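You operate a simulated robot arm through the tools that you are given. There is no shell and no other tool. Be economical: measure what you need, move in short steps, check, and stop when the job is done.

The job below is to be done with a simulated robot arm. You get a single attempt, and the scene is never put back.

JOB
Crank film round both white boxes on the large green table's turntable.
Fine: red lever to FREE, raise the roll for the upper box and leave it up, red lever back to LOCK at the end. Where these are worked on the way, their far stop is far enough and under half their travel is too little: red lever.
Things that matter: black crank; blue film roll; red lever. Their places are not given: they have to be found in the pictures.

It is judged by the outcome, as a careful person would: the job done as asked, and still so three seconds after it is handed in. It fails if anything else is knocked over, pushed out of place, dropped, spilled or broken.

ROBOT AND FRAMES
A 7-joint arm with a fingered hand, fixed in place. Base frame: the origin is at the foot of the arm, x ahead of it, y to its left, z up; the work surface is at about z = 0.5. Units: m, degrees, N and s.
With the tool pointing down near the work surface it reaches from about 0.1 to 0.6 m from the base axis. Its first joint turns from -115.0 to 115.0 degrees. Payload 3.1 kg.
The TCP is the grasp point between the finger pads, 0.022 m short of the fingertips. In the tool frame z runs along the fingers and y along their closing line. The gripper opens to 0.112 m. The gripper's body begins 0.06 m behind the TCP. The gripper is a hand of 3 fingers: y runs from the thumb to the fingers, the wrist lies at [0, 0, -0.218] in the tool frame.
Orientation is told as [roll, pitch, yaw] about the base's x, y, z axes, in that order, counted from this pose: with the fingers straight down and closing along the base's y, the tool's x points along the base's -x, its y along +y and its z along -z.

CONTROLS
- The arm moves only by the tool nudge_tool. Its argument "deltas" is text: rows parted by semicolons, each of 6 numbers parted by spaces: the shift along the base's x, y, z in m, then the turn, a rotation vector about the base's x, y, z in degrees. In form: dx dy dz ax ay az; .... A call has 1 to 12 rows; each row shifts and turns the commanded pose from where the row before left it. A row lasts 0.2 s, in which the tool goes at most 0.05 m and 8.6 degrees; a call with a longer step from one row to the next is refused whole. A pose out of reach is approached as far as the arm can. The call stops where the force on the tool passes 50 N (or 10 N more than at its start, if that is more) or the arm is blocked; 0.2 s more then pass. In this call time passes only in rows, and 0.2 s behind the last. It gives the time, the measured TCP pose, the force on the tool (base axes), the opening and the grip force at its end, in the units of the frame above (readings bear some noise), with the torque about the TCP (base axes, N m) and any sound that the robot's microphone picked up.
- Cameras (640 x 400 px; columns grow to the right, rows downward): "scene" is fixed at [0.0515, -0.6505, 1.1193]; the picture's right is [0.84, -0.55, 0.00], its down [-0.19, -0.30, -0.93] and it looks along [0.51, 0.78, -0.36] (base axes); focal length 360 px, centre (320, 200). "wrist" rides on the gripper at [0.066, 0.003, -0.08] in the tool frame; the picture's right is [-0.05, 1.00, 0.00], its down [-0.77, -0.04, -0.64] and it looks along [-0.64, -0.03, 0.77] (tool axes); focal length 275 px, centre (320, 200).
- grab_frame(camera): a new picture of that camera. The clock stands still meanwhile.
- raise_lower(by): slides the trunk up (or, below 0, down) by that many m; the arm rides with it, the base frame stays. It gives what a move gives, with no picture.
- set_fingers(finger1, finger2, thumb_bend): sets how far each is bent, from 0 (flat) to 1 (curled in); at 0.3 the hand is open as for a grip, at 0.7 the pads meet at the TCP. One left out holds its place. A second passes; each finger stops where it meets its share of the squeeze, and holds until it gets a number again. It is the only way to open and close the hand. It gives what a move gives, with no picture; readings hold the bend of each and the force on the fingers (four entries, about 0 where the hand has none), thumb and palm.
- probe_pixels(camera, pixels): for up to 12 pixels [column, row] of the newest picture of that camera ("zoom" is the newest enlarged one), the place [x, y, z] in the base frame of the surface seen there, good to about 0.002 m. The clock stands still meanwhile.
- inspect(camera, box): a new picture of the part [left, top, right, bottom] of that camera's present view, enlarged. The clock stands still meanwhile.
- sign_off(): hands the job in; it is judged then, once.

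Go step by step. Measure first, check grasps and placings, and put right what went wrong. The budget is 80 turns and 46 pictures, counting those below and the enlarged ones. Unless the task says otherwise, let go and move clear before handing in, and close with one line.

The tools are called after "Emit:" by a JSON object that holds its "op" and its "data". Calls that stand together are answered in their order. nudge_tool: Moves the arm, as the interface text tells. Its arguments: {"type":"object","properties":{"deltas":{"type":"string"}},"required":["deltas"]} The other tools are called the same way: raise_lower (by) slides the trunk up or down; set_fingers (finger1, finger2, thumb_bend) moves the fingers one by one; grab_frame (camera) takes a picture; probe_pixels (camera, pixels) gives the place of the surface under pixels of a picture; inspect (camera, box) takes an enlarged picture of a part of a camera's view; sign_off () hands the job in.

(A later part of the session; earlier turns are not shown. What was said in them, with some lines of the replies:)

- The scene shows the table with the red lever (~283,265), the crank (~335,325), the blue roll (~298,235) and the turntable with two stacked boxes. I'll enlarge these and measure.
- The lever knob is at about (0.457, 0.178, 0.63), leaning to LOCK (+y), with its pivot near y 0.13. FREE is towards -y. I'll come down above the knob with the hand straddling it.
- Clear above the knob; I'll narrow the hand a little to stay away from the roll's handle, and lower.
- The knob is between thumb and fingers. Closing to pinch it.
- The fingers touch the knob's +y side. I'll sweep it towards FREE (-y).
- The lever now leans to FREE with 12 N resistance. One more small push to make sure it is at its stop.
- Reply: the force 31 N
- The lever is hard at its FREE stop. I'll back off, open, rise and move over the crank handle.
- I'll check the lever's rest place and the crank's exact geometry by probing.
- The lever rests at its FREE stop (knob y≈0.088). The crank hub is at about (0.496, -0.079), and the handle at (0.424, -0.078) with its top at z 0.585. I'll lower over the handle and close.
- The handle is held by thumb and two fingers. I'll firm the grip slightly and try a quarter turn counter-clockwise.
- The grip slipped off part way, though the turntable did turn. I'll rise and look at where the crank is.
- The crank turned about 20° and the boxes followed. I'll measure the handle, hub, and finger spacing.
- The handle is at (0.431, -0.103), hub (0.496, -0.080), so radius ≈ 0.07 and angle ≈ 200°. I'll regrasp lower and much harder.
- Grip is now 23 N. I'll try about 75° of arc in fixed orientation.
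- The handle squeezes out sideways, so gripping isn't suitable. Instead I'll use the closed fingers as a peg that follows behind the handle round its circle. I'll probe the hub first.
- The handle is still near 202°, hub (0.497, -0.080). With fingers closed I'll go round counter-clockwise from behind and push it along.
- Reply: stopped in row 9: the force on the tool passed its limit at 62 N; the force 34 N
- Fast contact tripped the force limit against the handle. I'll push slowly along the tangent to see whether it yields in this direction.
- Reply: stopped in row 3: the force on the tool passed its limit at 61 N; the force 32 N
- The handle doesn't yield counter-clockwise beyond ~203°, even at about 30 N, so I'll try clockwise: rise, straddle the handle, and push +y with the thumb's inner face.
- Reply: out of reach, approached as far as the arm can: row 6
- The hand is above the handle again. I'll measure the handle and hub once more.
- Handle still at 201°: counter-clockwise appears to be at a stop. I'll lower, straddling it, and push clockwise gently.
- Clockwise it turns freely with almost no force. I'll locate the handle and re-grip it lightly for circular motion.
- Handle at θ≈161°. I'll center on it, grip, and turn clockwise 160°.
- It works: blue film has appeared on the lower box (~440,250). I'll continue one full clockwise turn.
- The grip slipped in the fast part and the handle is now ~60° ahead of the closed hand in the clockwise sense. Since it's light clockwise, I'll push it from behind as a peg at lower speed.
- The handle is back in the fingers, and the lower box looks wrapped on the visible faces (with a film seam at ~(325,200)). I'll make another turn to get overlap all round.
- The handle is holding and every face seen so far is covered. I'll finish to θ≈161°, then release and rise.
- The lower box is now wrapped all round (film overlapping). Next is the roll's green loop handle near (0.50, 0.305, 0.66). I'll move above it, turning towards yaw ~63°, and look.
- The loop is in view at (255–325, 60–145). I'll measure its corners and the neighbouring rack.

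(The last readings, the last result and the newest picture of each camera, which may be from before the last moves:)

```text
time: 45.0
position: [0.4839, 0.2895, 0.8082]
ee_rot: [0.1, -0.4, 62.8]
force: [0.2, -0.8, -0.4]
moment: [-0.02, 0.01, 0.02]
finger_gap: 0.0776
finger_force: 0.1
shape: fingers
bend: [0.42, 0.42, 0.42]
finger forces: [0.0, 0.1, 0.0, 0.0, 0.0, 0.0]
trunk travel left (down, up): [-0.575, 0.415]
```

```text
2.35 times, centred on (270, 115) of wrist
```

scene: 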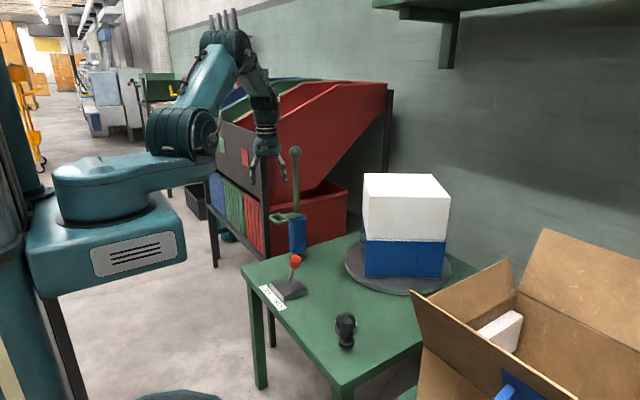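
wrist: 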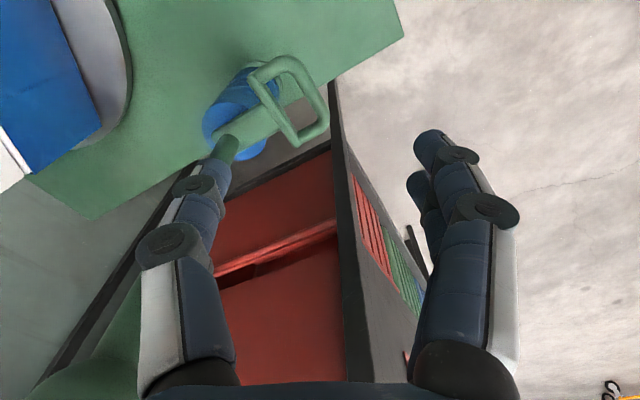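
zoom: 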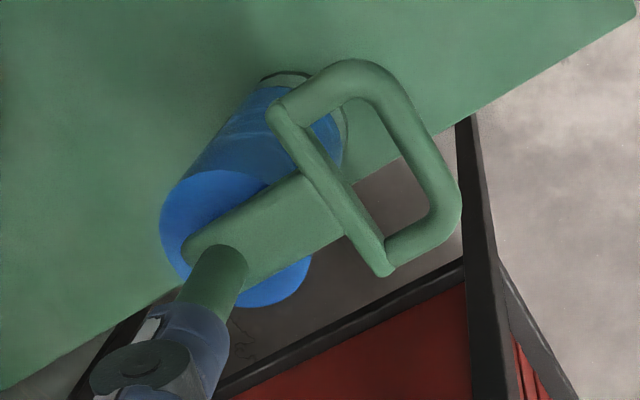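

The loop is a rectangle: x 0.493–0.527, y 0.262–0.324, z≈0.664. I'll bracket it across y with yaw 0, tilting the wrist a bit away from the post, so the slanting fingers scoop under its two ends.

Emit:
{"op": "nudge_tool", "data": {"deltas": "0 0 0 0 0 -8.5;0 0 0 0 0 -8.5;0 0 0 0 0 -8.5;0 0 0 0 0 -8.5;0 0 0 0 0 -8.5;0 0 0 0 0 -8.5;0 0 0 0 0 -8.5;0 0 0 0 0 -3.3;0.005 0.001 -0.01 0 -7.5 0;0.008 0.001 -0.02 0 -7.5 0;0.008 0.001 -0.018 0 0 0"}}

Emit:
{"op": "set_fingers", "data": {"finger1": 0.3, "finger2": 0.3, "thumb_bend": 0.3}}

Emit:
{"op": "grab_frame", "data": {"camera": "wrist"}}

```text
time: 47.4
position: [0.5043, 0.2915, 0.7608]
ee_rot: [0.2, -15.5, 0.0]
force: [0.2, -0.6, 0.9]
moment: [0.03, -0.03, -0.03]
finger_gap: 0.0775
finger_force: 0.1
shape: fingers
bend: [0.42, 0.42, 0.42]
finger forces: [0.0, 0.1, 0.0, 0.0, 0.1, 0.1]
trunk travel left (down, up): [-0.575, 0.415]
```

```text
time: 48.4
position: [0.5063, 0.2912, 0.7602]
ee_rot: [0.1, -15.5, 0.1]
force: [-0.1, 0.1, 0.1]
moment: [-0.01, 0.02, -0.01]
finger_gap: 0.1111
finger_force: 0.1
shape: fingers
bend: [0.3, 0.3, 0.3]
finger forces: [0.0, 0.0, 0.1, 0.0, 0.0, 0.0]
trunk travel left (down, up): [-0.575, 0.415]
```

```text
14 pictures are left
```

wrist: 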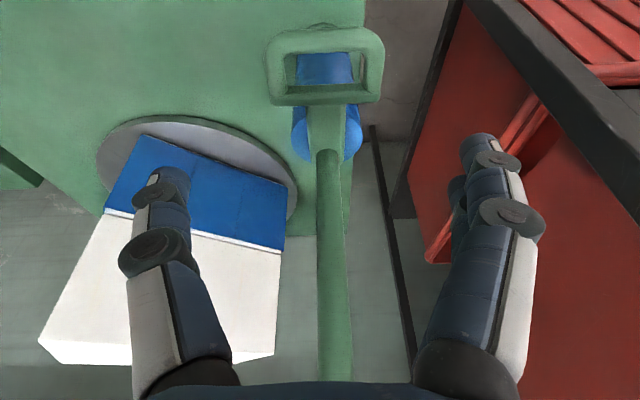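

The loop is well centred between the fingers. I'll descend to z≈0.643 and close.

Emit:
{"op": "nudge_tool", "data": {"deltas": "0 0.0005 -0.03 0 0 0;0 0 -0.03 0 0 0;0 0 -0.03 0 0 0;0 0 -0.027 0 0 0"}}

Emit:
{"op": "set_fingers", "data": {"finger1": 0.6, "finger2": 0.6, "thumb_bend": 0.6}}

Emit:
{"op": "grab_frame", "data": {"camera": "wrist"}}

```text
time: 49.4
position: [0.5049, 0.2919, 0.644]
ee_rot: [0.1, -15.6, 0.0]
force: [-0.1, 0.3, 0.2]
moment: [0.02, 0.0, 0.0]
finger_gap: 0.1113
finger_force: 0.1
shape: fingers
bend: [0.3, 0.3, 0.3]
finger forces: [0.1, 0.0, 0.1, 0.0, 0.0, 0.1]
trunk travel left (down, up): [-0.575, 0.415]
```

```text
time: 50.4
position: [0.5037, 0.2926, 0.6445]
ee_rot: [0.1, -15.5, 0.1]
force: [-2.6, 3.0, -4.3]
moment: [0.12, -0.06, 0.12]
finger_gap: 0.0406
finger_force: 15.9
shape: fingers
bend: [0.59, 0.55, 0.57]
finger forces: [3.6, 13.5, 0.0, 0.0, 14.8, 0.0]
trunk travel left (down, up): [-0.575, 0.415]
```

```text
13 pictures are left
```

wrist: 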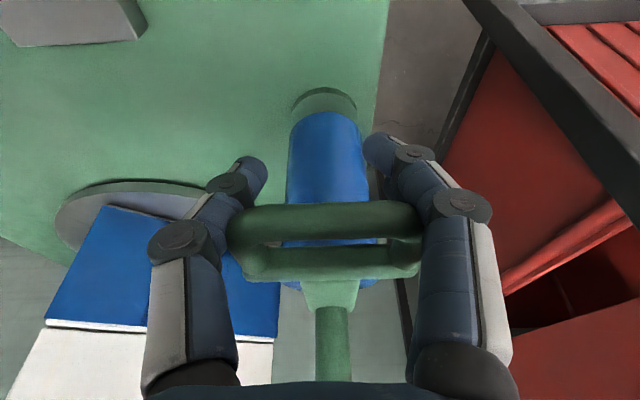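

The fingers cup the loop from below at both ends. Lifting slowly.

Emit:
{"op": "nudge_tool", "data": {"deltas": "0 0 0.01 0 0 0;0 0 0.015 0 0 0;0 0 0.015 0 0 0;0 0 0.015 0 0 0;0 0 0.015 0 0 0;0 0 0.015 0 0 0;0 0 0.015 0 0 0;0 0 0.015 0 0 0;0 0 0.012 0 0 0"}}

Emit:
{"op": "grab_frame", "data": {"camera": "scene"}}

```text
time: 52.4
position: [0.5059, 0.2932, 0.7712]
ee_rot: [-0.1, -15.5, 0.1]
force: [-7.7, 0.3, -6.7]
moment: [0.13, -0.11, 0.2]
finger_gap: 0.0408
finger_force: 17.1
shape: fingers
bend: [0.59, 0.55, 0.57]
finger forces: [5.0, 12.2, 0.0, 0.0, 16.2, 0.0]
trunk travel left (down, up): [-0.575, 0.415]
```

```text
12 pictures are left
```

scene: 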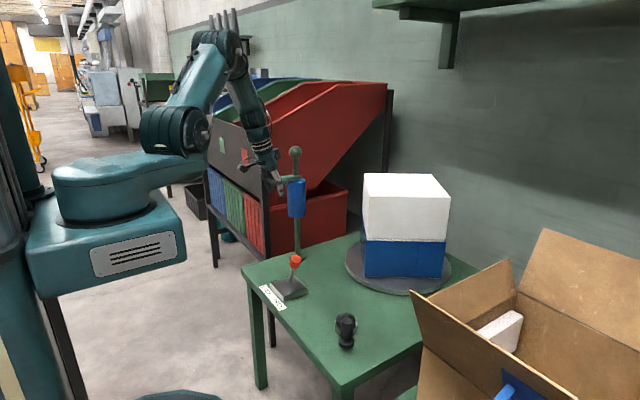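

The roll is raised. I'll check its height against the upper box.

Emit:
{"op": "probe_pixels", "data": {"camera": "scene", "pixels": [[297, 181], [297, 214], [297, 190], [297, 210], [295, 152], [400, 225], [400, 238], [400, 280], [400, 190]]}}

Emit:
{"op": "nudge_tool", "data": {"deltas": "0 0 0.004 0 0 0;0 0 0.004 0 0 0"}}

```text
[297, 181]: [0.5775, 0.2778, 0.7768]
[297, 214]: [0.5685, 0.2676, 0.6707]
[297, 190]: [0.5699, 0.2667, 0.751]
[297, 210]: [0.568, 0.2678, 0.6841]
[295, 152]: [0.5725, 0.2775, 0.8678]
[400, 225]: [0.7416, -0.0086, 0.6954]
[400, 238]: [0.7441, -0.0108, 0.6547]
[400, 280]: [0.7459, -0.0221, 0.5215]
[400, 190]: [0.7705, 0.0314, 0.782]
```

```text
time: 53.0
position: [0.5058, 0.292, 0.7753]
ee_rot: [-0.1, -15.1, 0.1]
force: [-10.7, 0.9, -28.4]
moment: [0.04, -0.15, 0.21]
finger_gap: 0.0417
finger_force: 21.1
shape: fingers
bend: [0.58, 0.55, 0.56]
finger forces: [9.1, 13.1, 0.1, 0.0, 20.4, 0.1]
trunk travel left (down, up): [-0.575, 0.415]
```

The roll is at its upper stop (28 N) and spans z≈0.66–0.775, matching the upper box. I'll ease the fingers open and check whether it stays.

Emit:
{"op": "set_fingers", "data": {"finger1": 0.5, "finger2": 0.5, "thumb_bend": 0.5}}

Emit:
{"op": "set_fingers", "data": {"finger1": 0.3, "finger2": 0.3, "thumb_bend": 0.3}}

Emit:
{"op": "grab_frame", "data": {"camera": "wrist"}}

```text
time: 54.0
position: [0.5065, 0.2929, 0.779]
ee_rot: [0.0, -15.5, 0.0]
force: [3.4, 2.7, 1.6]
moment: [-0.02, 0.06, -0.02]
finger_gap: 0.0581
finger_force: 2.7
shape: fingers
bend: [0.49, 0.48, 0.5]
finger forces: [0.8, 3.8, 0.0, 0.1, 1.4, 0.1]
trunk travel left (down, up): [-0.575, 0.415]
```

```text
time: 55.0
position: [0.5055, 0.2916, 0.7779]
ee_rot: [0.2, -15.5, 0.1]
force: [-0.8, 0.2, -0.1]
moment: [-0.02, 0.02, -0.02]
finger_gap: 0.1111
finger_force: 0.1
shape: fingers
bend: [0.3, 0.3, 0.3]
finger forces: [0.0, 0.0, 0.0, 0.0, 0.1, 0.0]
trunk travel left (down, up): [-0.575, 0.415]
```

```text
11 pictures are left
```

wrist: 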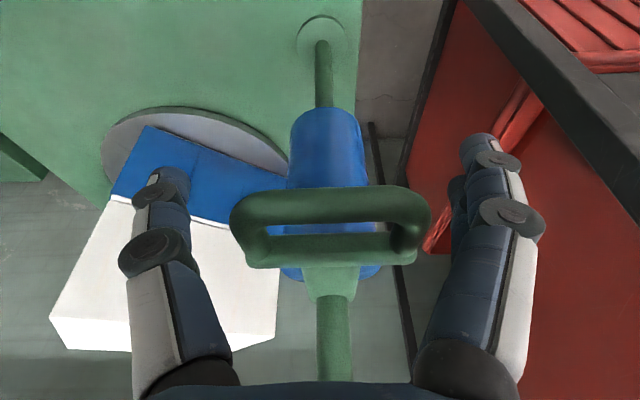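

The roll stays up. I'll lift the hand clear and go back over the crank.

Emit:
{"op": "nudge_tool", "data": {"deltas": "0 0 0.03 0 0 0;0 0 0.03 0 0 0;0 0 0.03 0 0 0;-0.02 -0.02 0.01 0 0 0;-0.02 -0.035 0 0 7.5 0;-0.01 -0.045 0 0 7.5 0;0 -0.045 0 0 0 0;0 -0.045 0 0 0 0;0 -0.045 -0.02 0 0 0;0 -0.045 -0.02 0 0 0;0 -0.045 -0.02 0 0 0;0 -0.045 -0.02 0 0 0"}}

Emit:
{"op": "nudge_tool", "data": {"deltas": "0 -0.03 -0.03 0 0 0;0 0 -0.03 0 0 0;0 0 -0.03 0 0 0"}}

Emit:
{"op": "set_fingers", "data": {"finger1": 0.45, "finger2": 0.45, "thumb_bend": 0.45}}

Emit:
{"op": "grab_frame", "data": {"camera": "wrist"}}

```text
time: 57.6
position: [0.4552, -0.0809, 0.7981]
ee_rot: [0.3, -0.5, 0.0]
force: [-0.5, 0.2, 0.6]
moment: [0.01, 0.03, -0.04]
finger_gap: 0.1111
finger_force: 0.1
shape: fingers
bend: [0.3, 0.3, 0.3]
finger forces: [0.0, 0.1, 0.1, 0.1, 0.0, 0.0]
trunk travel left (down, up): [-0.575, 0.415]
```

```text
time: 58.4
position: [0.4556, -0.1077, 0.7089]
ee_rot: [0.0, -0.5, 0.0]
force: [-1.1, 0.1, -0.2]
moment: [-0.01, -0.01, -0.01]
finger_gap: 0.1112
finger_force: 0.2
shape: fingers
bend: [0.3, 0.3, 0.3]
finger forces: [0.0, 0.0, 0.0, 0.0, 0.0, 0.0]
trunk travel left (down, up): [-0.575, 0.415]
```

```text
time: 59.4
position: [0.4551, -0.1069, 0.7106]
ee_rot: [0.2, -0.4, 0.1]
force: [0.4, -0.1, -0.9]
moment: [0.0, 0.02, -0.03]
finger_gap: 0.0699
finger_force: 0.1
shape: fingers
bend: [0.45, 0.45, 0.45]
finger forces: [0.0, 0.1, 0.0, 0.1, 0.0, 0.1]
trunk travel left (down, up): [-0.575, 0.415]
```

```text
10 pictures are left
```

wrist: 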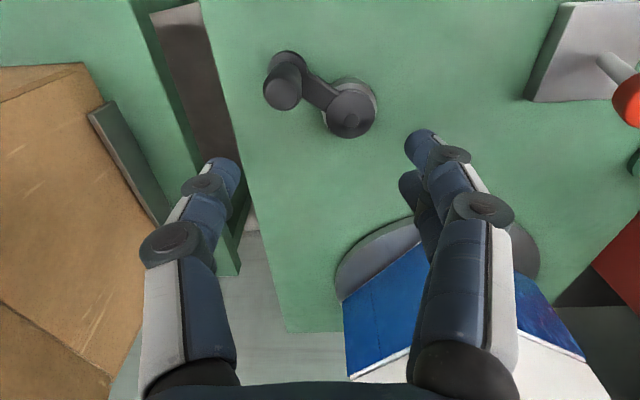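

Emit:
{"op": "probe_pixels", "data": {"camera": "wrist", "pixels": [[283, 92], [267, 92], [301, 92], [283, 105], [351, 117]]}}

```text
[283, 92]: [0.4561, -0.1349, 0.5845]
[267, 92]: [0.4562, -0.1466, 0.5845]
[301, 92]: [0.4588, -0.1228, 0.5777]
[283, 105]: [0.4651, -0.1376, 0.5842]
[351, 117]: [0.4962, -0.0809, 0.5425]
```

Handle at (0.457, -0.136), θ≈-126°. I'll lower, grip, and make 240° clockwise at the slower pace.

Emit:
{"op": "nudge_tool", "data": {"deltas": "0.001 -0.0285 -0.035 0 0 0;0 0 -0.04 0 0 0;0 0 -0.04 0 0 0;0 0 -0.029 0 0 0"}}

Emit:
{"op": "set_fingers", "data": {"finger1": 0.69, "finger2": 0.69, "thumb_bend": 0.69}}

Emit:
{"op": "nudge_tool", "data": {"deltas": "-0.0167 0.0173 0 0 0 0;-0.0098 0.0221 0 0 0 0;-0.0017 0.0241 0 0 0 0;0.0066 0.0232 0 0 0 0;0.0142 0.0195 0 0 0 0;0.0200 0.0135 0 0 0 0;0.0235 0.0058 0 0 0 0;0.0240 -0.0025 0 0 0 0;0.0217 -0.0106 0 0 0 0;0.0167 -0.0173 0 0 0 0;0.0098 -0.0221 0 0 0 0;0.0017 -0.0241 0 0 0 0"}}

```text
time: 60.4
position: [0.4559, -0.1375, 0.5634]
ee_rot: [0.0, -0.5, -0.1]
force: [-0.4, 0.6, 0.6]
moment: [-0.01, 0.01, -0.02]
finger_gap: 0.0701
finger_force: 0.1
shape: fingers
bend: [0.45, 0.45, 0.45]
finger forces: [0.1, 0.0, 0.0, 0.1, 0.1, 0.0]
trunk travel left (down, up): [-0.575, 0.415]
```

```text
time: 61.4
position: [0.4563, -0.1368, 0.5641]
ee_rot: [0.1, -0.4, 0.1]
force: [-1.4, -1.3, -3.2]
moment: [-0.04, 0.05, -0.02]
finger_gap: 0.0185
finger_force: 6.6
shape: fingers
bend: [0.65, 0.63, 0.65]
finger forces: [2.2, 3.7, 0.0, 0.0, 7.1, 0.0]
trunk travel left (down, up): [-0.575, 0.415]
```

```text
time: 64.0
position: [0.5665, -0.0841, 0.5656]
ee_rot: [0.1, -0.5, 0.3]
force: [-3.9, 10.1, 3.0]
moment: [0.27, 0.06, 0.05]
finger_gap: 0.0169
finger_force: 8.6
shape: fingers
bend: [0.65, 0.62, 0.67]
finger forces: [6.7, 7.6, 0.1, 0.1, 2.8, 0.1]
trunk travel left (down, up): [-0.575, 0.415]
```

Still gripped. Continuing the turn.

Emit:
{"op": "nudge_tool", "data": {"deltas": "-0.0066 -0.0232 0 0 0 0;-0.0142 -0.0195 0 0 0 0;-0.0200 -0.0135 0 0 0 0;-0.0235 -0.0058 0 0 0 0;-0.0240 0.0025 0 0 0 0;-0.0217 0.0106 0 0 0 0"}}

Emit:
{"op": "grab_frame", "data": {"camera": "scene"}}

```text
time: 65.4
position: [0.4556, -0.1356, 0.5652]
ee_rot: [0.1, -0.5, 0.0]
force: [0.8, 0.3, 0.6]
moment: [0.03, 0.01, -0.03]
finger_gap: 0.005
finger_force: 0.1
shape: fingers
bend: [0.69, 0.69, 0.69]
finger forces: [0.1, 0.0, 0.0, 0.0, 0.0, 0.0]
trunk travel left (down, up): [-0.575, 0.415]
```

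```text
9 pictures are left
```

scene: 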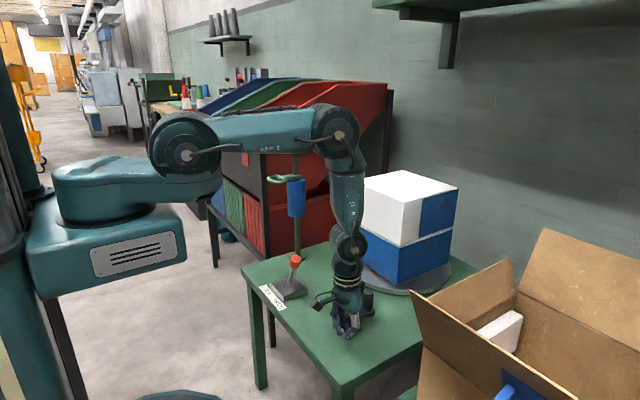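

It slipped late in the turn; the upper box has film starting. The handle (scene ~367,300) is now ahead of the fist going round, so I'll carry on clockwise and push it as before.

Emit:
{"op": "nudge_tool", "data": {"deltas": "-0.0167 0.0173 0 0 0 0;-0.0098 0.0221 0 0 0 0;-0.0017 0.0241 0 0 0 0;0.0066 0.0232 0 0 0 0;0.0142 0.0195 0 0 0 0;0.0200 0.0135 0 0 0 0;0.0235 0.0058 0 0 0 0;0.0240 -0.0025 0 0 0 0;0.0217 -0.0106 0 0 0 0;0.0167 -0.0173 0 0 0 0;0.0098 -0.0221 0 0 0 0;0.0017 -0.0241 0 0 0 0"}}

Emit:
{"op": "nudge_tool", "data": {"deltas": "-0.0066 -0.0232 0 0 0 0;-0.0142 -0.0195 0 0 0 0;-0.0200 -0.0135 0 0 0 0;-0.0235 -0.0058 0 0 0 0;-0.0240 0.0025 0 0 0 0;-0.0217 0.0106 0 0 0 0"}}

Emit:
{"op": "grab_frame", "data": {"camera": "scene"}}

```text
time: 67.8
position: [0.5502, -0.0571, 0.5618]
ee_rot: [0.4, 1.6, -0.1]
force: [-25.9, -1.6, 13.8]
moment: [-0.28, -0.32, -0.63]
finger_gap: 0.0038
finger_force: 12.1
shape: fingers
bend: [0.69, 0.69, 0.7]
finger forces: [0.1, 0.0, 0.0, 0.0, 24.0, 0.1]
trunk travel left (down, up): [-0.575, 0.415]
stopped in row 12: the force on the tool passed its limit at 61 N (the readings are from after the stop); the commanded pose is now the measured one
```

```text
time: 69.2
position: [0.4425, -0.1035, 0.5627]
ee_rot: [0.2, 1.1, 0.2]
force: [-0.1, 1.2, 0.7]
moment: [0.01, 0.02, 0.0]
finger_gap: 0.0048
finger_force: 0.1
shape: fingers
bend: [0.69, 0.69, 0.69]
finger forces: [0.0, 0.0, 0.0, 0.0, 0.1, 0.1]
trunk travel left (down, up): [-0.575, 0.415]
```

```text
8 pictures are left
```

scene: 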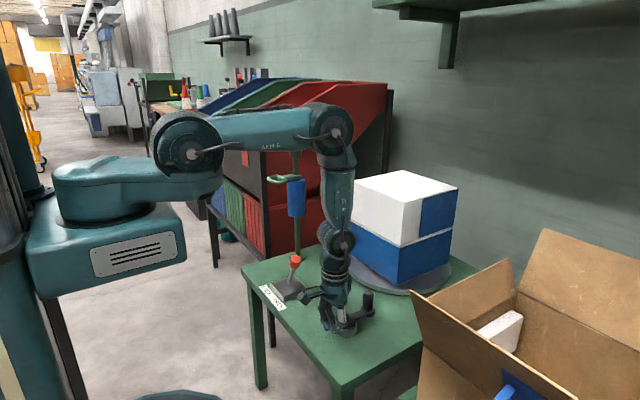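

The fist slid inside of the handle. I'll rise, probe the handle, and re-grip it properly.

Emit:
{"op": "probe_pixels", "data": {"camera": "scene", "pixels": [[367, 294], [364, 296], [370, 296], [367, 305]]}}

Emit:
{"op": "nudge_tool", "data": {"deltas": "-0.005 0 0.03 0 -1.2 0;0 0 0.03 0 0 0;0 0 0.03 0 0 0;0.03 0.0 0.01 0 0 0;0.04 0.005 0 0 0 0;0.04 0.005 0 0 0 0"}}

Emit:
{"op": "set_fingers", "data": {"finger1": 0.45, "finger2": 0.45, "thumb_bend": 0.45}}

```text
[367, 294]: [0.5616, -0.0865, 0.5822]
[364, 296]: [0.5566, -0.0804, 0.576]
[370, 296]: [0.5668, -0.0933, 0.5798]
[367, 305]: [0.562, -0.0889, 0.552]
```

```text
time: 70.6
position: [0.5501, -0.0938, 0.6617]
ee_rot: [0.3, -0.1, 0.2]
force: [-0.1, 0.0, -1.1]
moment: [0.01, 0.01, 0.0]
finger_gap: 0.0046
finger_force: 0.1
shape: fingers
bend: [0.69, 0.69, 0.69]
finger forces: [0.1, 0.0, 0.0, 0.2, 0.1, 0.1]
trunk travel left (down, up): [-0.575, 0.415]
```

```text
time: 71.6
position: [0.5496, -0.094, 0.6623]
ee_rot: [0.3, -0.1, 0.2]
force: [0.0, 0.2, -0.1]
moment: [0.0, 0.02, -0.01]
finger_gap: 0.0686
finger_force: 0.1
shape: fingers
bend: [0.45, 0.45, 0.45]
finger forces: [0.1, 0.1, 0.0, 0.0, 0.0, 0.1]
trunk travel left (down, up): [-0.575, 0.415]
```

Handle centre ≈ (0.567, -0.080), θ≈0. I'll grip and this time turn the hand with the crank so the push stays along the closing line.

Emit:
{"op": "nudge_tool", "data": {"deltas": "0.019 0.014 -0.02 0 0 0;0 0 -0.04 0 0 0;0 0 -0.038 0 0 0"}}

Emit:
{"op": "set_fingers", "data": {"finger1": 0.69, "finger2": 0.69, "thumb_bend": 0.69}}

Emit:
{"op": "nudge_tool", "data": {"deltas": "-0.0008 -0.0103 0 0 0 -8.5;-0.0023 -0.0101 0 0 0 -8.5;-0.0037 -0.0096 0 0 0 -8.5;-0.0051 -0.0090 0 0 0 -8.5;-0.0064 -0.0081 0 0 0 -8.5;-0.0076 -0.0071 0 0 0 -8.5;-0.0085 -0.0059 0 0 0 -8.5;-0.0092 -0.0045 0 0 0 -8.5;-0.0098 -0.0032 0 0 0 -8.5;-0.0102 -0.0016 0 0 0 -8.5;-0.0103 -0.0002 0 0 0 -8.5;-0.0103 0.0014 0 0 0 -8.5"}}

```text
time: 72.4
position: [0.5687, -0.0807, 0.5635]
ee_rot: [0.3, 0.0, 0.1]
force: [-0.1, 0.1, -0.2]
moment: [0.0, 0.01, -0.02]
finger_gap: 0.0691
finger_force: 0.1
shape: fingers
bend: [0.45, 0.45, 0.45]
finger forces: [0.0, 0.0, 0.0, 0.0, 0.1, 0.0]
trunk travel left (down, up): [-0.575, 0.415]
```

```text
time: 73.4
position: [0.5699, -0.0798, 0.5639]
ee_rot: [0.3, 0.0, 0.2]
force: [0.3, -1.1, -1.7]
moment: [-0.04, -0.01, 0.02]
finger_gap: 0.0194
finger_force: 7.0
shape: fingers
bend: [0.64, 0.64, 0.65]
finger forces: [3.0, 3.6, 0.1, 0.0, 7.1, 0.0]
trunk travel left (down, up): [-0.575, 0.415]
```

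```text
time: 76.0
position: [0.483, -0.1477, 0.5647]
ee_rot: [0.2, -0.1, -102.0]
force: [0.6, 0.3, -0.3]
moment: [-0.01, 0.0, -0.03]
finger_gap: 0.0051
finger_force: 0.1
shape: fingers
bend: [0.69, 0.69, 0.69]
finger forces: [0.0, 0.0, 0.1, 0.0, 0.0, 0.0]
trunk travel left (down, up): [-0.575, 0.415]
```

The grip was centred (0.64/0.64) but still lost the handle. I need to see where the handle stopped.

Emit:
{"op": "grab_frame", "data": {"camera": "scene"}}

Emit:
{"op": "probe_pixels", "data": {"camera": "scene", "pixels": [[367, 294], [367, 305], [360, 310], [345, 320], [295, 258], [297, 190], [297, 214]]}}

```text
7 pictures are left
```

scene: 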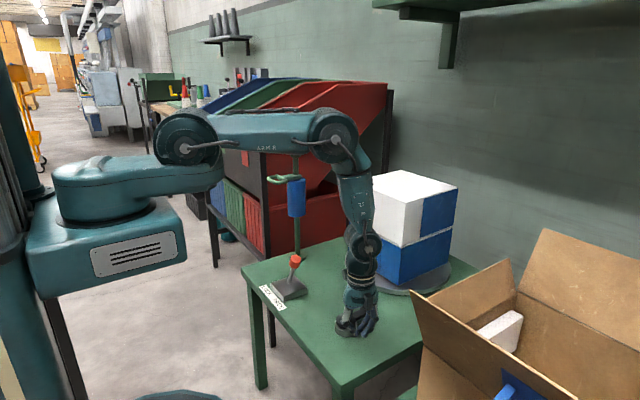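

```text
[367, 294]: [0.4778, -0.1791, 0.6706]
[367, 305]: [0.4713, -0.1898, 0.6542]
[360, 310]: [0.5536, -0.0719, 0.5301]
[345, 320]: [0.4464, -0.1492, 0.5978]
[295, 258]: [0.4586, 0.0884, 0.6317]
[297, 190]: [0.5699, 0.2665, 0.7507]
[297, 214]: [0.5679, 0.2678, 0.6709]
```

The handle hasn't moved past θ≈0: the boxes are unchanged and each attempt loses it there. So the crank has a clockwise end stop too, about 2.5 turns in all. With the roll staying up I'll wind back counter-clockwise a turn to film the upper box, then see. First I'll return to the handle with yaw 0.

Emit:
{"op": "nudge_tool", "data": {"deltas": "0 0 0.04 0 0 0;0 0 0.04 0 0 0;0 0 0.02 0 0 8.5;0.01 0.008 0 0 0 8.5;0.01 0.008 0 0 0 8.5;0.01 0.008 0 0 0 8.5;0.01 0.008 0 0 0 8.5;0.01 0.008 0 0 0 8.5;0.01 0.008 0 0 0 8.5;0.01 0.008 0 0 0 8.5;0.01 0.008 0 0 0 8.5;0.006 0.004 0 0 0 8.5"}}

Emit:
{"op": "set_fingers", "data": {"finger1": 0.45, "finger2": 0.45, "thumb_bend": 0.45}}

Emit:
{"op": "nudge_tool", "data": {"deltas": "0 0 0 0 0 8.5;0 0 0 0 0 8.5"}}

Emit:
{"op": "grab_frame", "data": {"camera": "wrist"}}

```text
time: 78.6
position: [0.571, -0.0805, 0.6638]
ee_rot: [0.4, -0.1, -16.7]
force: [-0.3, -0.1, -0.2]
moment: [0.01, 0.01, -0.02]
finger_gap: 0.0047
finger_force: 0.2
shape: fingers
bend: [0.69, 0.69, 0.69]
finger forces: [0.0, 0.0, 0.0, 0.1, 0.0, 0.0]
trunk travel left (down, up): [-0.575, 0.415]
```

```text
time: 79.6
position: [0.5706, -0.0807, 0.6643]
ee_rot: [0.4, -0.2, -16.8]
force: [-1.1, 0.2, -0.2]
moment: [-0.03, -0.01, -0.03]
finger_gap: 0.0688
finger_force: 0.1
shape: fingers
bend: [0.45, 0.45, 0.45]
finger forces: [0.0, 0.0, 0.1, 0.1, 0.0, 0.1]
trunk travel left (down, up): [-0.575, 0.415]
```

```text
time: 80.2
position: [0.5699, -0.0795, 0.6633]
ee_rot: [0.3, -0.1, 0.4]
force: [0.7, 0.5, -0.2]
moment: [-0.03, 0.01, 0.0]
finger_gap: 0.0686
finger_force: 0.1
shape: fingers
bend: [0.45, 0.45, 0.45]
finger forces: [0.1, 0.0, 0.0, 0.0, 0.0, 0.1]
trunk travel left (down, up): [-0.575, 0.415]
```

```text
6 pictures are left
```

wrist: 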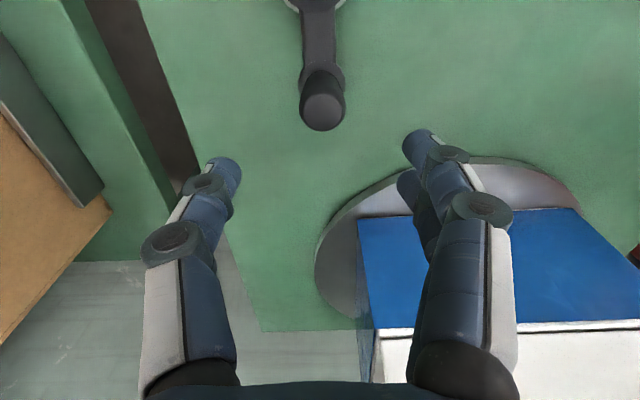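

The handle is right below. I'll lower, grip, and turn counter-clockwise 180°.

Emit:
{"op": "nudge_tool", "data": {"deltas": "-0.001 0 -0.03 0 0 0;0 0 -0.035 0 0 0;0 0 -0.035 0 0 0"}}

Emit:
{"op": "set_fingers", "data": {"finger1": 0.69, "finger2": 0.69, "thumb_bend": 0.69}}

Emit:
{"op": "nudge_tool", "data": {"deltas": "-0.0042 0.0239 0 0 0 0;-0.0122 0.0211 0 0 0 0;-0.0186 0.0156 0 0 0 0;-0.0228 0.0083 0 0 0 0;-0.0244 0 0 0 0 0;-0.0228 -0.0083 0 0 0 0;-0.0186 -0.0156 0 0 0 0;-0.0122 -0.0211 0 0 0 0;-0.0042 -0.0239 0 0 0 0"}}

Emit:
{"op": "grab_frame", "data": {"camera": "scene"}}

```text
time: 81.0
position: [0.5698, -0.0794, 0.5639]
ee_rot: [0.3, -0.1, 0.1]
force: [-0.4, 0.7, -1.3]
moment: [0.01, 0.02, -0.02]
finger_gap: 0.069
finger_force: 0.0
shape: fingers
bend: [0.45, 0.45, 0.45]
finger forces: [0.0, 0.0, 0.1, 0.1, 0.0, 0.1]
trunk travel left (down, up): [-0.575, 0.415]
```

```text
time: 82.0
position: [0.5691, -0.0797, 0.5636]
ee_rot: [0.3, -0.2, 0.2]
force: [0.1, 0.5, -3.2]
moment: [-0.01, 0.01, -0.01]
finger_gap: 0.0194
finger_force: 6.9
shape: fingers
bend: [0.63, 0.63, 0.66]
finger forces: [3.7, 4.1, 0.1, 0.1, 6.4, 0.1]
trunk travel left (down, up): [-0.575, 0.415]
```

```text
time: 84.0
position: [0.4287, -0.0805, 0.5646]
ee_rot: [0.3, -0.1, 0.1]
force: [0.2, -1.2, -0.2]
moment: [-0.06, 0.03, -0.03]
finger_gap: 0.0186
finger_force: 7.3
shape: fingers
bend: [0.65, 0.64, 0.65]
finger forces: [3.0, 4.1, 0.1, 0.1, 7.4, 0.0]
trunk travel left (down, up): [-0.575, 0.415]
```

```text
5 pictures are left
```

scene: 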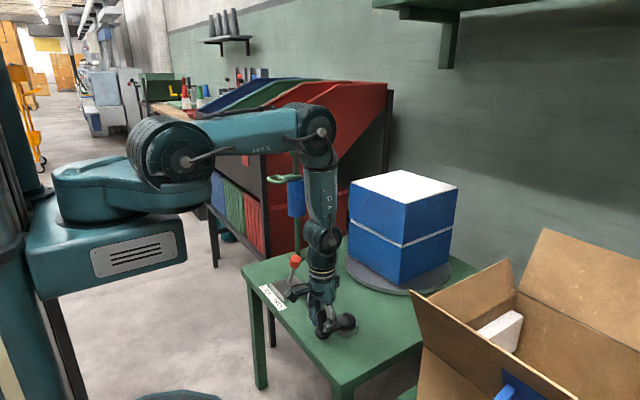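

Winding back works and the visible faces of the upper box are now blue. I'll continue counter-clockwise another 240° to film the remaining part.

Emit:
{"op": "nudge_tool", "data": {"deltas": "0.0042 -0.0239 0 0 0 0;0.0122 -0.0211 0 0 0 0;0.0186 -0.0156 0 0 0 0;0.0228 -0.0083 0 0 0 0;0.0244 0 0 0 0 0;0.0228 0.0083 0 0 0 0;0.0186 0.0156 0 0 0 0;0.0122 0.0211 0 0 0 0;0.0042 0.0239 0 0 0 0;-0.0042 0.0239 0 0 0 0;-0.0122 0.0211 0 0 0 0;-0.0186 0.0156 0 0 0 0"}}

Emit:
{"op": "grab_frame", "data": {"camera": "scene"}}

```text
time: 86.6
position: [0.5326, -0.0186, 0.5633]
ee_rot: [0.3, 0.0, 0.2]
force: [-1.4, -2.1, 0.1]
moment: [-0.04, 0.02, 0.01]
finger_gap: 0.0189
finger_force: 7.8
shape: fingers
bend: [0.65, 0.64, 0.65]
finger forces: [3.5, 4.1, 0.1, 0.1, 8.1, 0.1]
trunk travel left (down, up): [-0.575, 0.415]
```

```text
4 pictures are left
```

scene: 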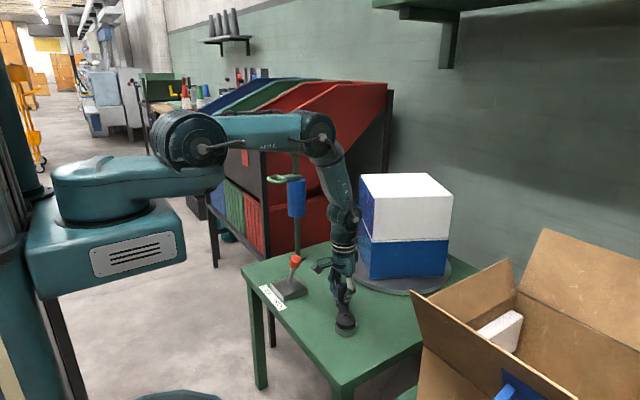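

Winding back laid no new film: the white part now faces the camera, so only clockwise turning wraps. The crank now has 420° of clockwise travel left with the roll up, which covers the upper box completely. Turning clockwise.

Emit:
{"op": "nudge_tool", "data": {"deltas": "0.0186 -0.0156 0 0 0 0;0.0122 -0.0211 0 0 0 0;0.0042 -0.0239 0 0 0 0;-0.0042 -0.0239 0 0 0 0;-0.0122 -0.0211 0 0 0 0;-0.0186 -0.0156 0 0 0 0;-0.0228 -0.0083 0 0 0 0;-0.0244 0 0 0 0 0;-0.0228 0.0083 0 0 0 0;-0.0186 0.0156 0 0 0 0;-0.0122 0.0211 0 0 0 0;-0.0042 0.0239 0 0 0 0"}}

```text
time: 89.2
position: [0.4284, -0.0782, 0.5649]
ee_rot: [0.1, 0.0, 0.2]
force: [-1.8, 2.6, -2.4]
moment: [0.05, 0.05, 0.02]
finger_gap: 0.019
finger_force: 8.0
shape: fingers
bend: [0.64, 0.63, 0.65]
finger forces: [4.3, 4.1, 0.0, 0.0, 6.4, 0.0]
trunk travel left (down, up): [-0.575, 0.415]
```

Still gripped (gap 0.019). Continuing clockwise 160° to just short of the stop.

Emit:
{"op": "nudge_tool", "data": {"deltas": "0.0042 0.0239 0 0 0 0;0.0122 0.0211 0 0 0 0;0.0186 0.0156 0 0 0 0;0.0228 0.0083 0 0 0 0;0.0244 0 0 0 0 0;0.0228 -0.0083 0 0 0 0;0.0186 -0.0156 0 0 0 0;0.0122 -0.0211 0 0 0 0"}}

Emit:
{"op": "inspect", "data": {"camera": "scene", "box": [240, 140, 480, 350]}}

```text
time: 91.0
position: [0.5659, -0.0577, 0.5636]
ee_rot: [0.4, -0.2, 0.2]
force: [0.2, -2.3, 1.6]
moment: [-0.09, -0.01, -0.02]
finger_gap: 0.0192
finger_force: 8.0
shape: fingers
bend: [0.66, 0.65, 0.65]
finger forces: [3.5, 3.9, 0.0, 0.0, 8.1, 0.0]
trunk travel left (down, up): [-0.575, 0.415]
```

```text
1.90 times, centred on (360, 245) of scene
```

zoom: 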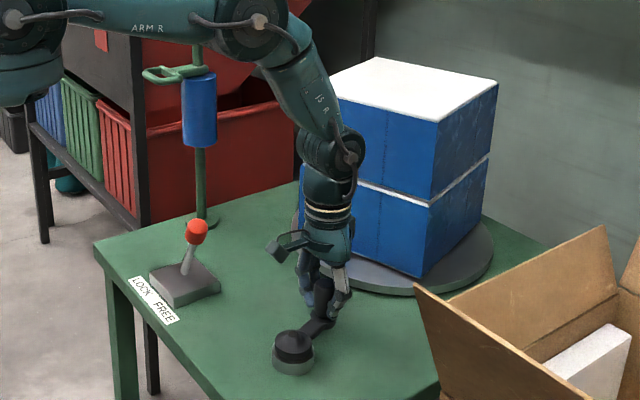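

All visible faces of both boxes are now blue, and the clockwise sweep with the roll up was 400°. I'll release, rise, and go over the lever knob at (0.457, 0.088, 0.63).

Emit:
{"op": "set_fingers", "data": {"finger1": 0.42, "finger2": 0.42, "thumb_bend": 0.42}}

Emit:
{"op": "nudge_tool", "data": {"deltas": "0 0 0.03 0 0 0;0 0 0.04 0 0 0;0 0 0.04 0 0 0;0 0 0.04 0 0 0;-0.027 0.035 0 0 0 0;-0.027 0.035 0 0 0 0;-0.027 0.035 0 0 0 0;-0.027 0.035 0 0 0 0"}}

Emit:
{"op": "nudge_tool", "data": {"deltas": "-0.001 0.009 -0.03 0 0 0;0 0 -0.03 0 0 0;0 0 -0.027 0 0 0"}}

Emit:
{"op": "grab_frame", "data": {"camera": "wrist"}}

```text
time: 92.0
position: [0.5662, -0.0579, 0.5634]
ee_rot: [0.3, -0.1, 0.2]
force: [0.9, 0.4, -0.2]
moment: [0.0, 0.01, 0.01]
finger_gap: 0.0772
finger_force: 0.1
shape: fingers
bend: [0.42, 0.42, 0.42]
finger forces: [0.0, 0.0, 0.0, 0.0, 0.1, 0.0]
trunk travel left (down, up): [-0.575, 0.415]
```

```text
time: 93.8
position: [0.4575, 0.0841, 0.7139]
ee_rot: [0.2, -0.2, 0.1]
force: [0.0, -0.4, 0.3]
moment: [0.0, -0.03, 0.0]
finger_gap: 0.0773
finger_force: 0.1
shape: fingers
bend: [0.42, 0.42, 0.42]
finger forces: [0.0, 0.0, 0.0, 0.1, 0.0, 0.0]
trunk travel left (down, up): [-0.575, 0.415]
```

```text
time: 94.6
position: [0.4554, 0.0922, 0.626]
ee_rot: [0.3, 0.0, 0.2]
force: [0.5, 0.1, -0.5]
moment: [-0.04, 0.03, 0.01]
finger_gap: 0.0776
finger_force: 0.0
shape: fingers
bend: [0.42, 0.42, 0.42]
finger forces: [0.0, 0.0, 0.1, 0.1, 0.0, 0.1]
trunk travel left (down, up): [-0.575, 0.415]
```

```text
2 pictures are left
```

wrist: 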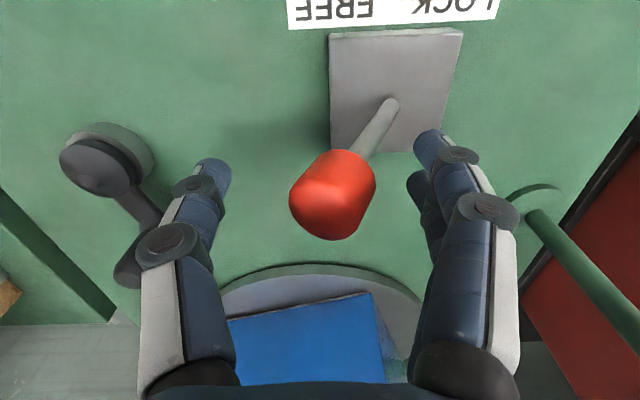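

The knob is straddled. I'll close in and sweep it +y to LOCK.

Emit:
{"op": "set_fingers", "data": {"finger1": 0.58, "finger2": 0.58, "thumb_bend": 0.6}}

Emit:
{"op": "nudge_tool", "data": {"deltas": "0 0.012 0.003 0 0 0;0 0.012 0.003 0 0 0;0 0.012 0.002 0 0 0;0 0.012 0 0 0 0;0 0.012 -0.001 0 0 0;0 0.012 -0.002 0 0 0;0 0.012 -0.003 0 0 0;0 0.010 -0.003 0 0 0"}}

Emit:
{"op": "nudge_tool", "data": {"deltas": "0 0.006 -0.002 0 0 0;0 0.005 -0.001 0 0 0"}}

```text
time: 95.6
position: [0.456, 0.092, 0.6265]
ee_rot: [0.4, 0.0, 0.2]
force: [-0.3, -0.4, 0.0]
moment: [0.04, 0.02, 0.01]
finger_gap: 0.0316
finger_force: 1.0
shape: fingers
bend: [0.57, 0.56, 0.6]
finger forces: [0.1, 0.8, 0.1, 0.1, 0.0, 0.0]
trunk travel left (down, up): [-0.575, 0.415]
```

```text
time: 97.4
position: [0.4561, 0.1857, 0.6253]
ee_rot: [0.2, 0.0, 0.1]
force: [-0.3, -3.9, 1.6]
moment: [-0.07, -0.01, 0.03]
finger_gap: 0.0358
finger_force: 1.7
shape: fingers
bend: [0.57, 0.57, 0.59]
finger forces: [0.1, 0.0, 0.0, 0.0, 3.5, 0.1]
trunk travel left (down, up): [-0.575, 0.415]
```

```text
time: 98.0
position: [0.4549, 0.1955, 0.6229]
ee_rot: [0.4, -0.1, 0.0]
force: [-1.8, -11.9, 6.1]
moment: [-0.31, 0.01, -0.06]
finger_gap: 0.0446
finger_force: 5.0
shape: fingers
bend: [0.57, 0.57, 0.56]
finger forces: [0.1, 0.0, 0.0, 0.0, 11.2, 0.1]
trunk travel left (down, up): [-0.575, 0.415]
```

Resistance is rising as at the other stop. One more small push, then back off, open and rise clear.

Emit:
{"op": "nudge_tool", "data": {"deltas": "0 0.007 -0.001 0 0 0"}}

Emit:
{"op": "nudge_tool", "data": {"deltas": "0 -0.009 0.002 0 0 0;0 -0.009 0.002 0 0 0"}}

Emit:
{"op": "set_fingers", "data": {"finger1": 0.42, "finger2": 0.42, "thumb_bend": 0.42}}

Emit:
{"op": "nudge_tool", "data": {"deltas": "0 0 0.03 0 0 0;0 0 0.04 0 0 0;0 0 0.03 0 0 0;-0.02 -0.03 0.03 0 0 0;-0.02 -0.03 0.03 0 0 0;-0.02 -0.03 0.03 0 0 0;-0.02 -0.03 0.03 0 0 0"}}

Emit:
{"op": "grab_frame", "data": {"camera": "scene"}}

Emit:
{"op": "probe_pixels", "data": {"camera": "scene", "pixels": [[281, 247], [282, 252], [297, 190], [297, 214]]}}

```text
time: 98.4
position: [0.4551, 0.2019, 0.6231]
ee_rot: [0.4, 0.0, 0.0]
force: [-1.1, -18.5, 8.2]
moment: [-0.44, 0.03, -0.07]
finger_gap: 0.0512
finger_force: 9.1
shape: fingers
bend: [0.57, 0.57, 0.54]
finger forces: [0.0, 0.0, 0.0, 0.0, 18.3, 0.1]
trunk travel left (down, up): [-0.575, 0.415]
```

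```text
time: 99.0
position: [0.4575, 0.188, 0.6263]
ee_rot: [0.3, -0.3, 0.4]
force: [-1.8, -4.6, -4.6]
moment: [0.04, 0.03, -0.04]
finger_gap: 0.0382
finger_force: 2.4
shape: fingers
bend: [0.57, 0.57, 0.57]
finger forces: [0.0, 0.1, 0.0, 0.0, 4.6, 0.1]
trunk travel left (down, up): [-0.575, 0.415]
```

```text
time: 100.0
position: [0.4573, 0.1871, 0.6259]
ee_rot: [0.4, -0.2, 0.2]
force: [0.0, -0.3, 0.2]
moment: [0.02, -0.01, -0.05]
finger_gap: 0.0776
finger_force: 0.0
shape: fingers
bend: [0.42, 0.42, 0.42]
finger forces: [0.0, 0.1, 0.1, 0.0, 0.1, 0.0]
trunk travel left (down, up): [-0.575, 0.415]
```

```text
time: 101.6
position: [0.3746, 0.065, 0.8462]
ee_rot: [0.3, -0.1, 0.1]
force: [0.5, 0.5, -0.4]
moment: [-0.01, 0.0, 0.02]
finger_gap: 0.0775
finger_force: 0.0
shape: fingers
bend: [0.42, 0.42, 0.42]
finger forces: [0.0, 0.0, 0.1, 0.1, 0.1, 0.0]
trunk travel left (down, up): [-0.575, 0.415]
```

```text
1 pictures are left
```

scene: 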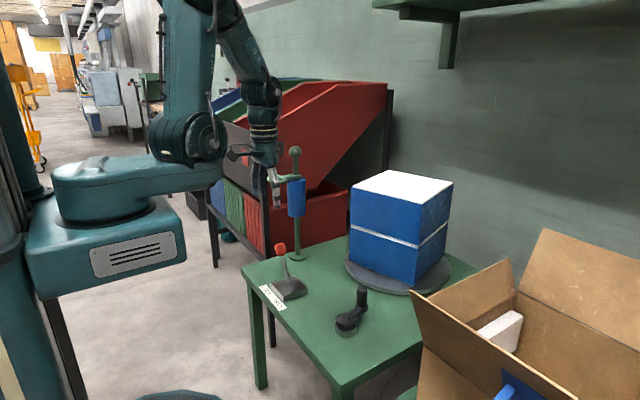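

```text
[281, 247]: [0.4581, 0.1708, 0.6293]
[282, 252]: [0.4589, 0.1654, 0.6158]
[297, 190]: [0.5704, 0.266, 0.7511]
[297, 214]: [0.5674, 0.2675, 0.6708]
```

The lever is back at LOCK (knob y≈0.17, as at the start), the roll is still up, both boxes are wrapped and the hand is clear. Handing in.

Emit:
{"op": "sign_off", "data": {}}

```text
The job is handed in.
```

Both boxes are wrapped in blue film, the roll is up and the red lever is back at LOCK. I didn't see the back faces of the boxes directly, but each was wound clockwise by more than a full turn: about 690° for the lower and 400° for the upper.
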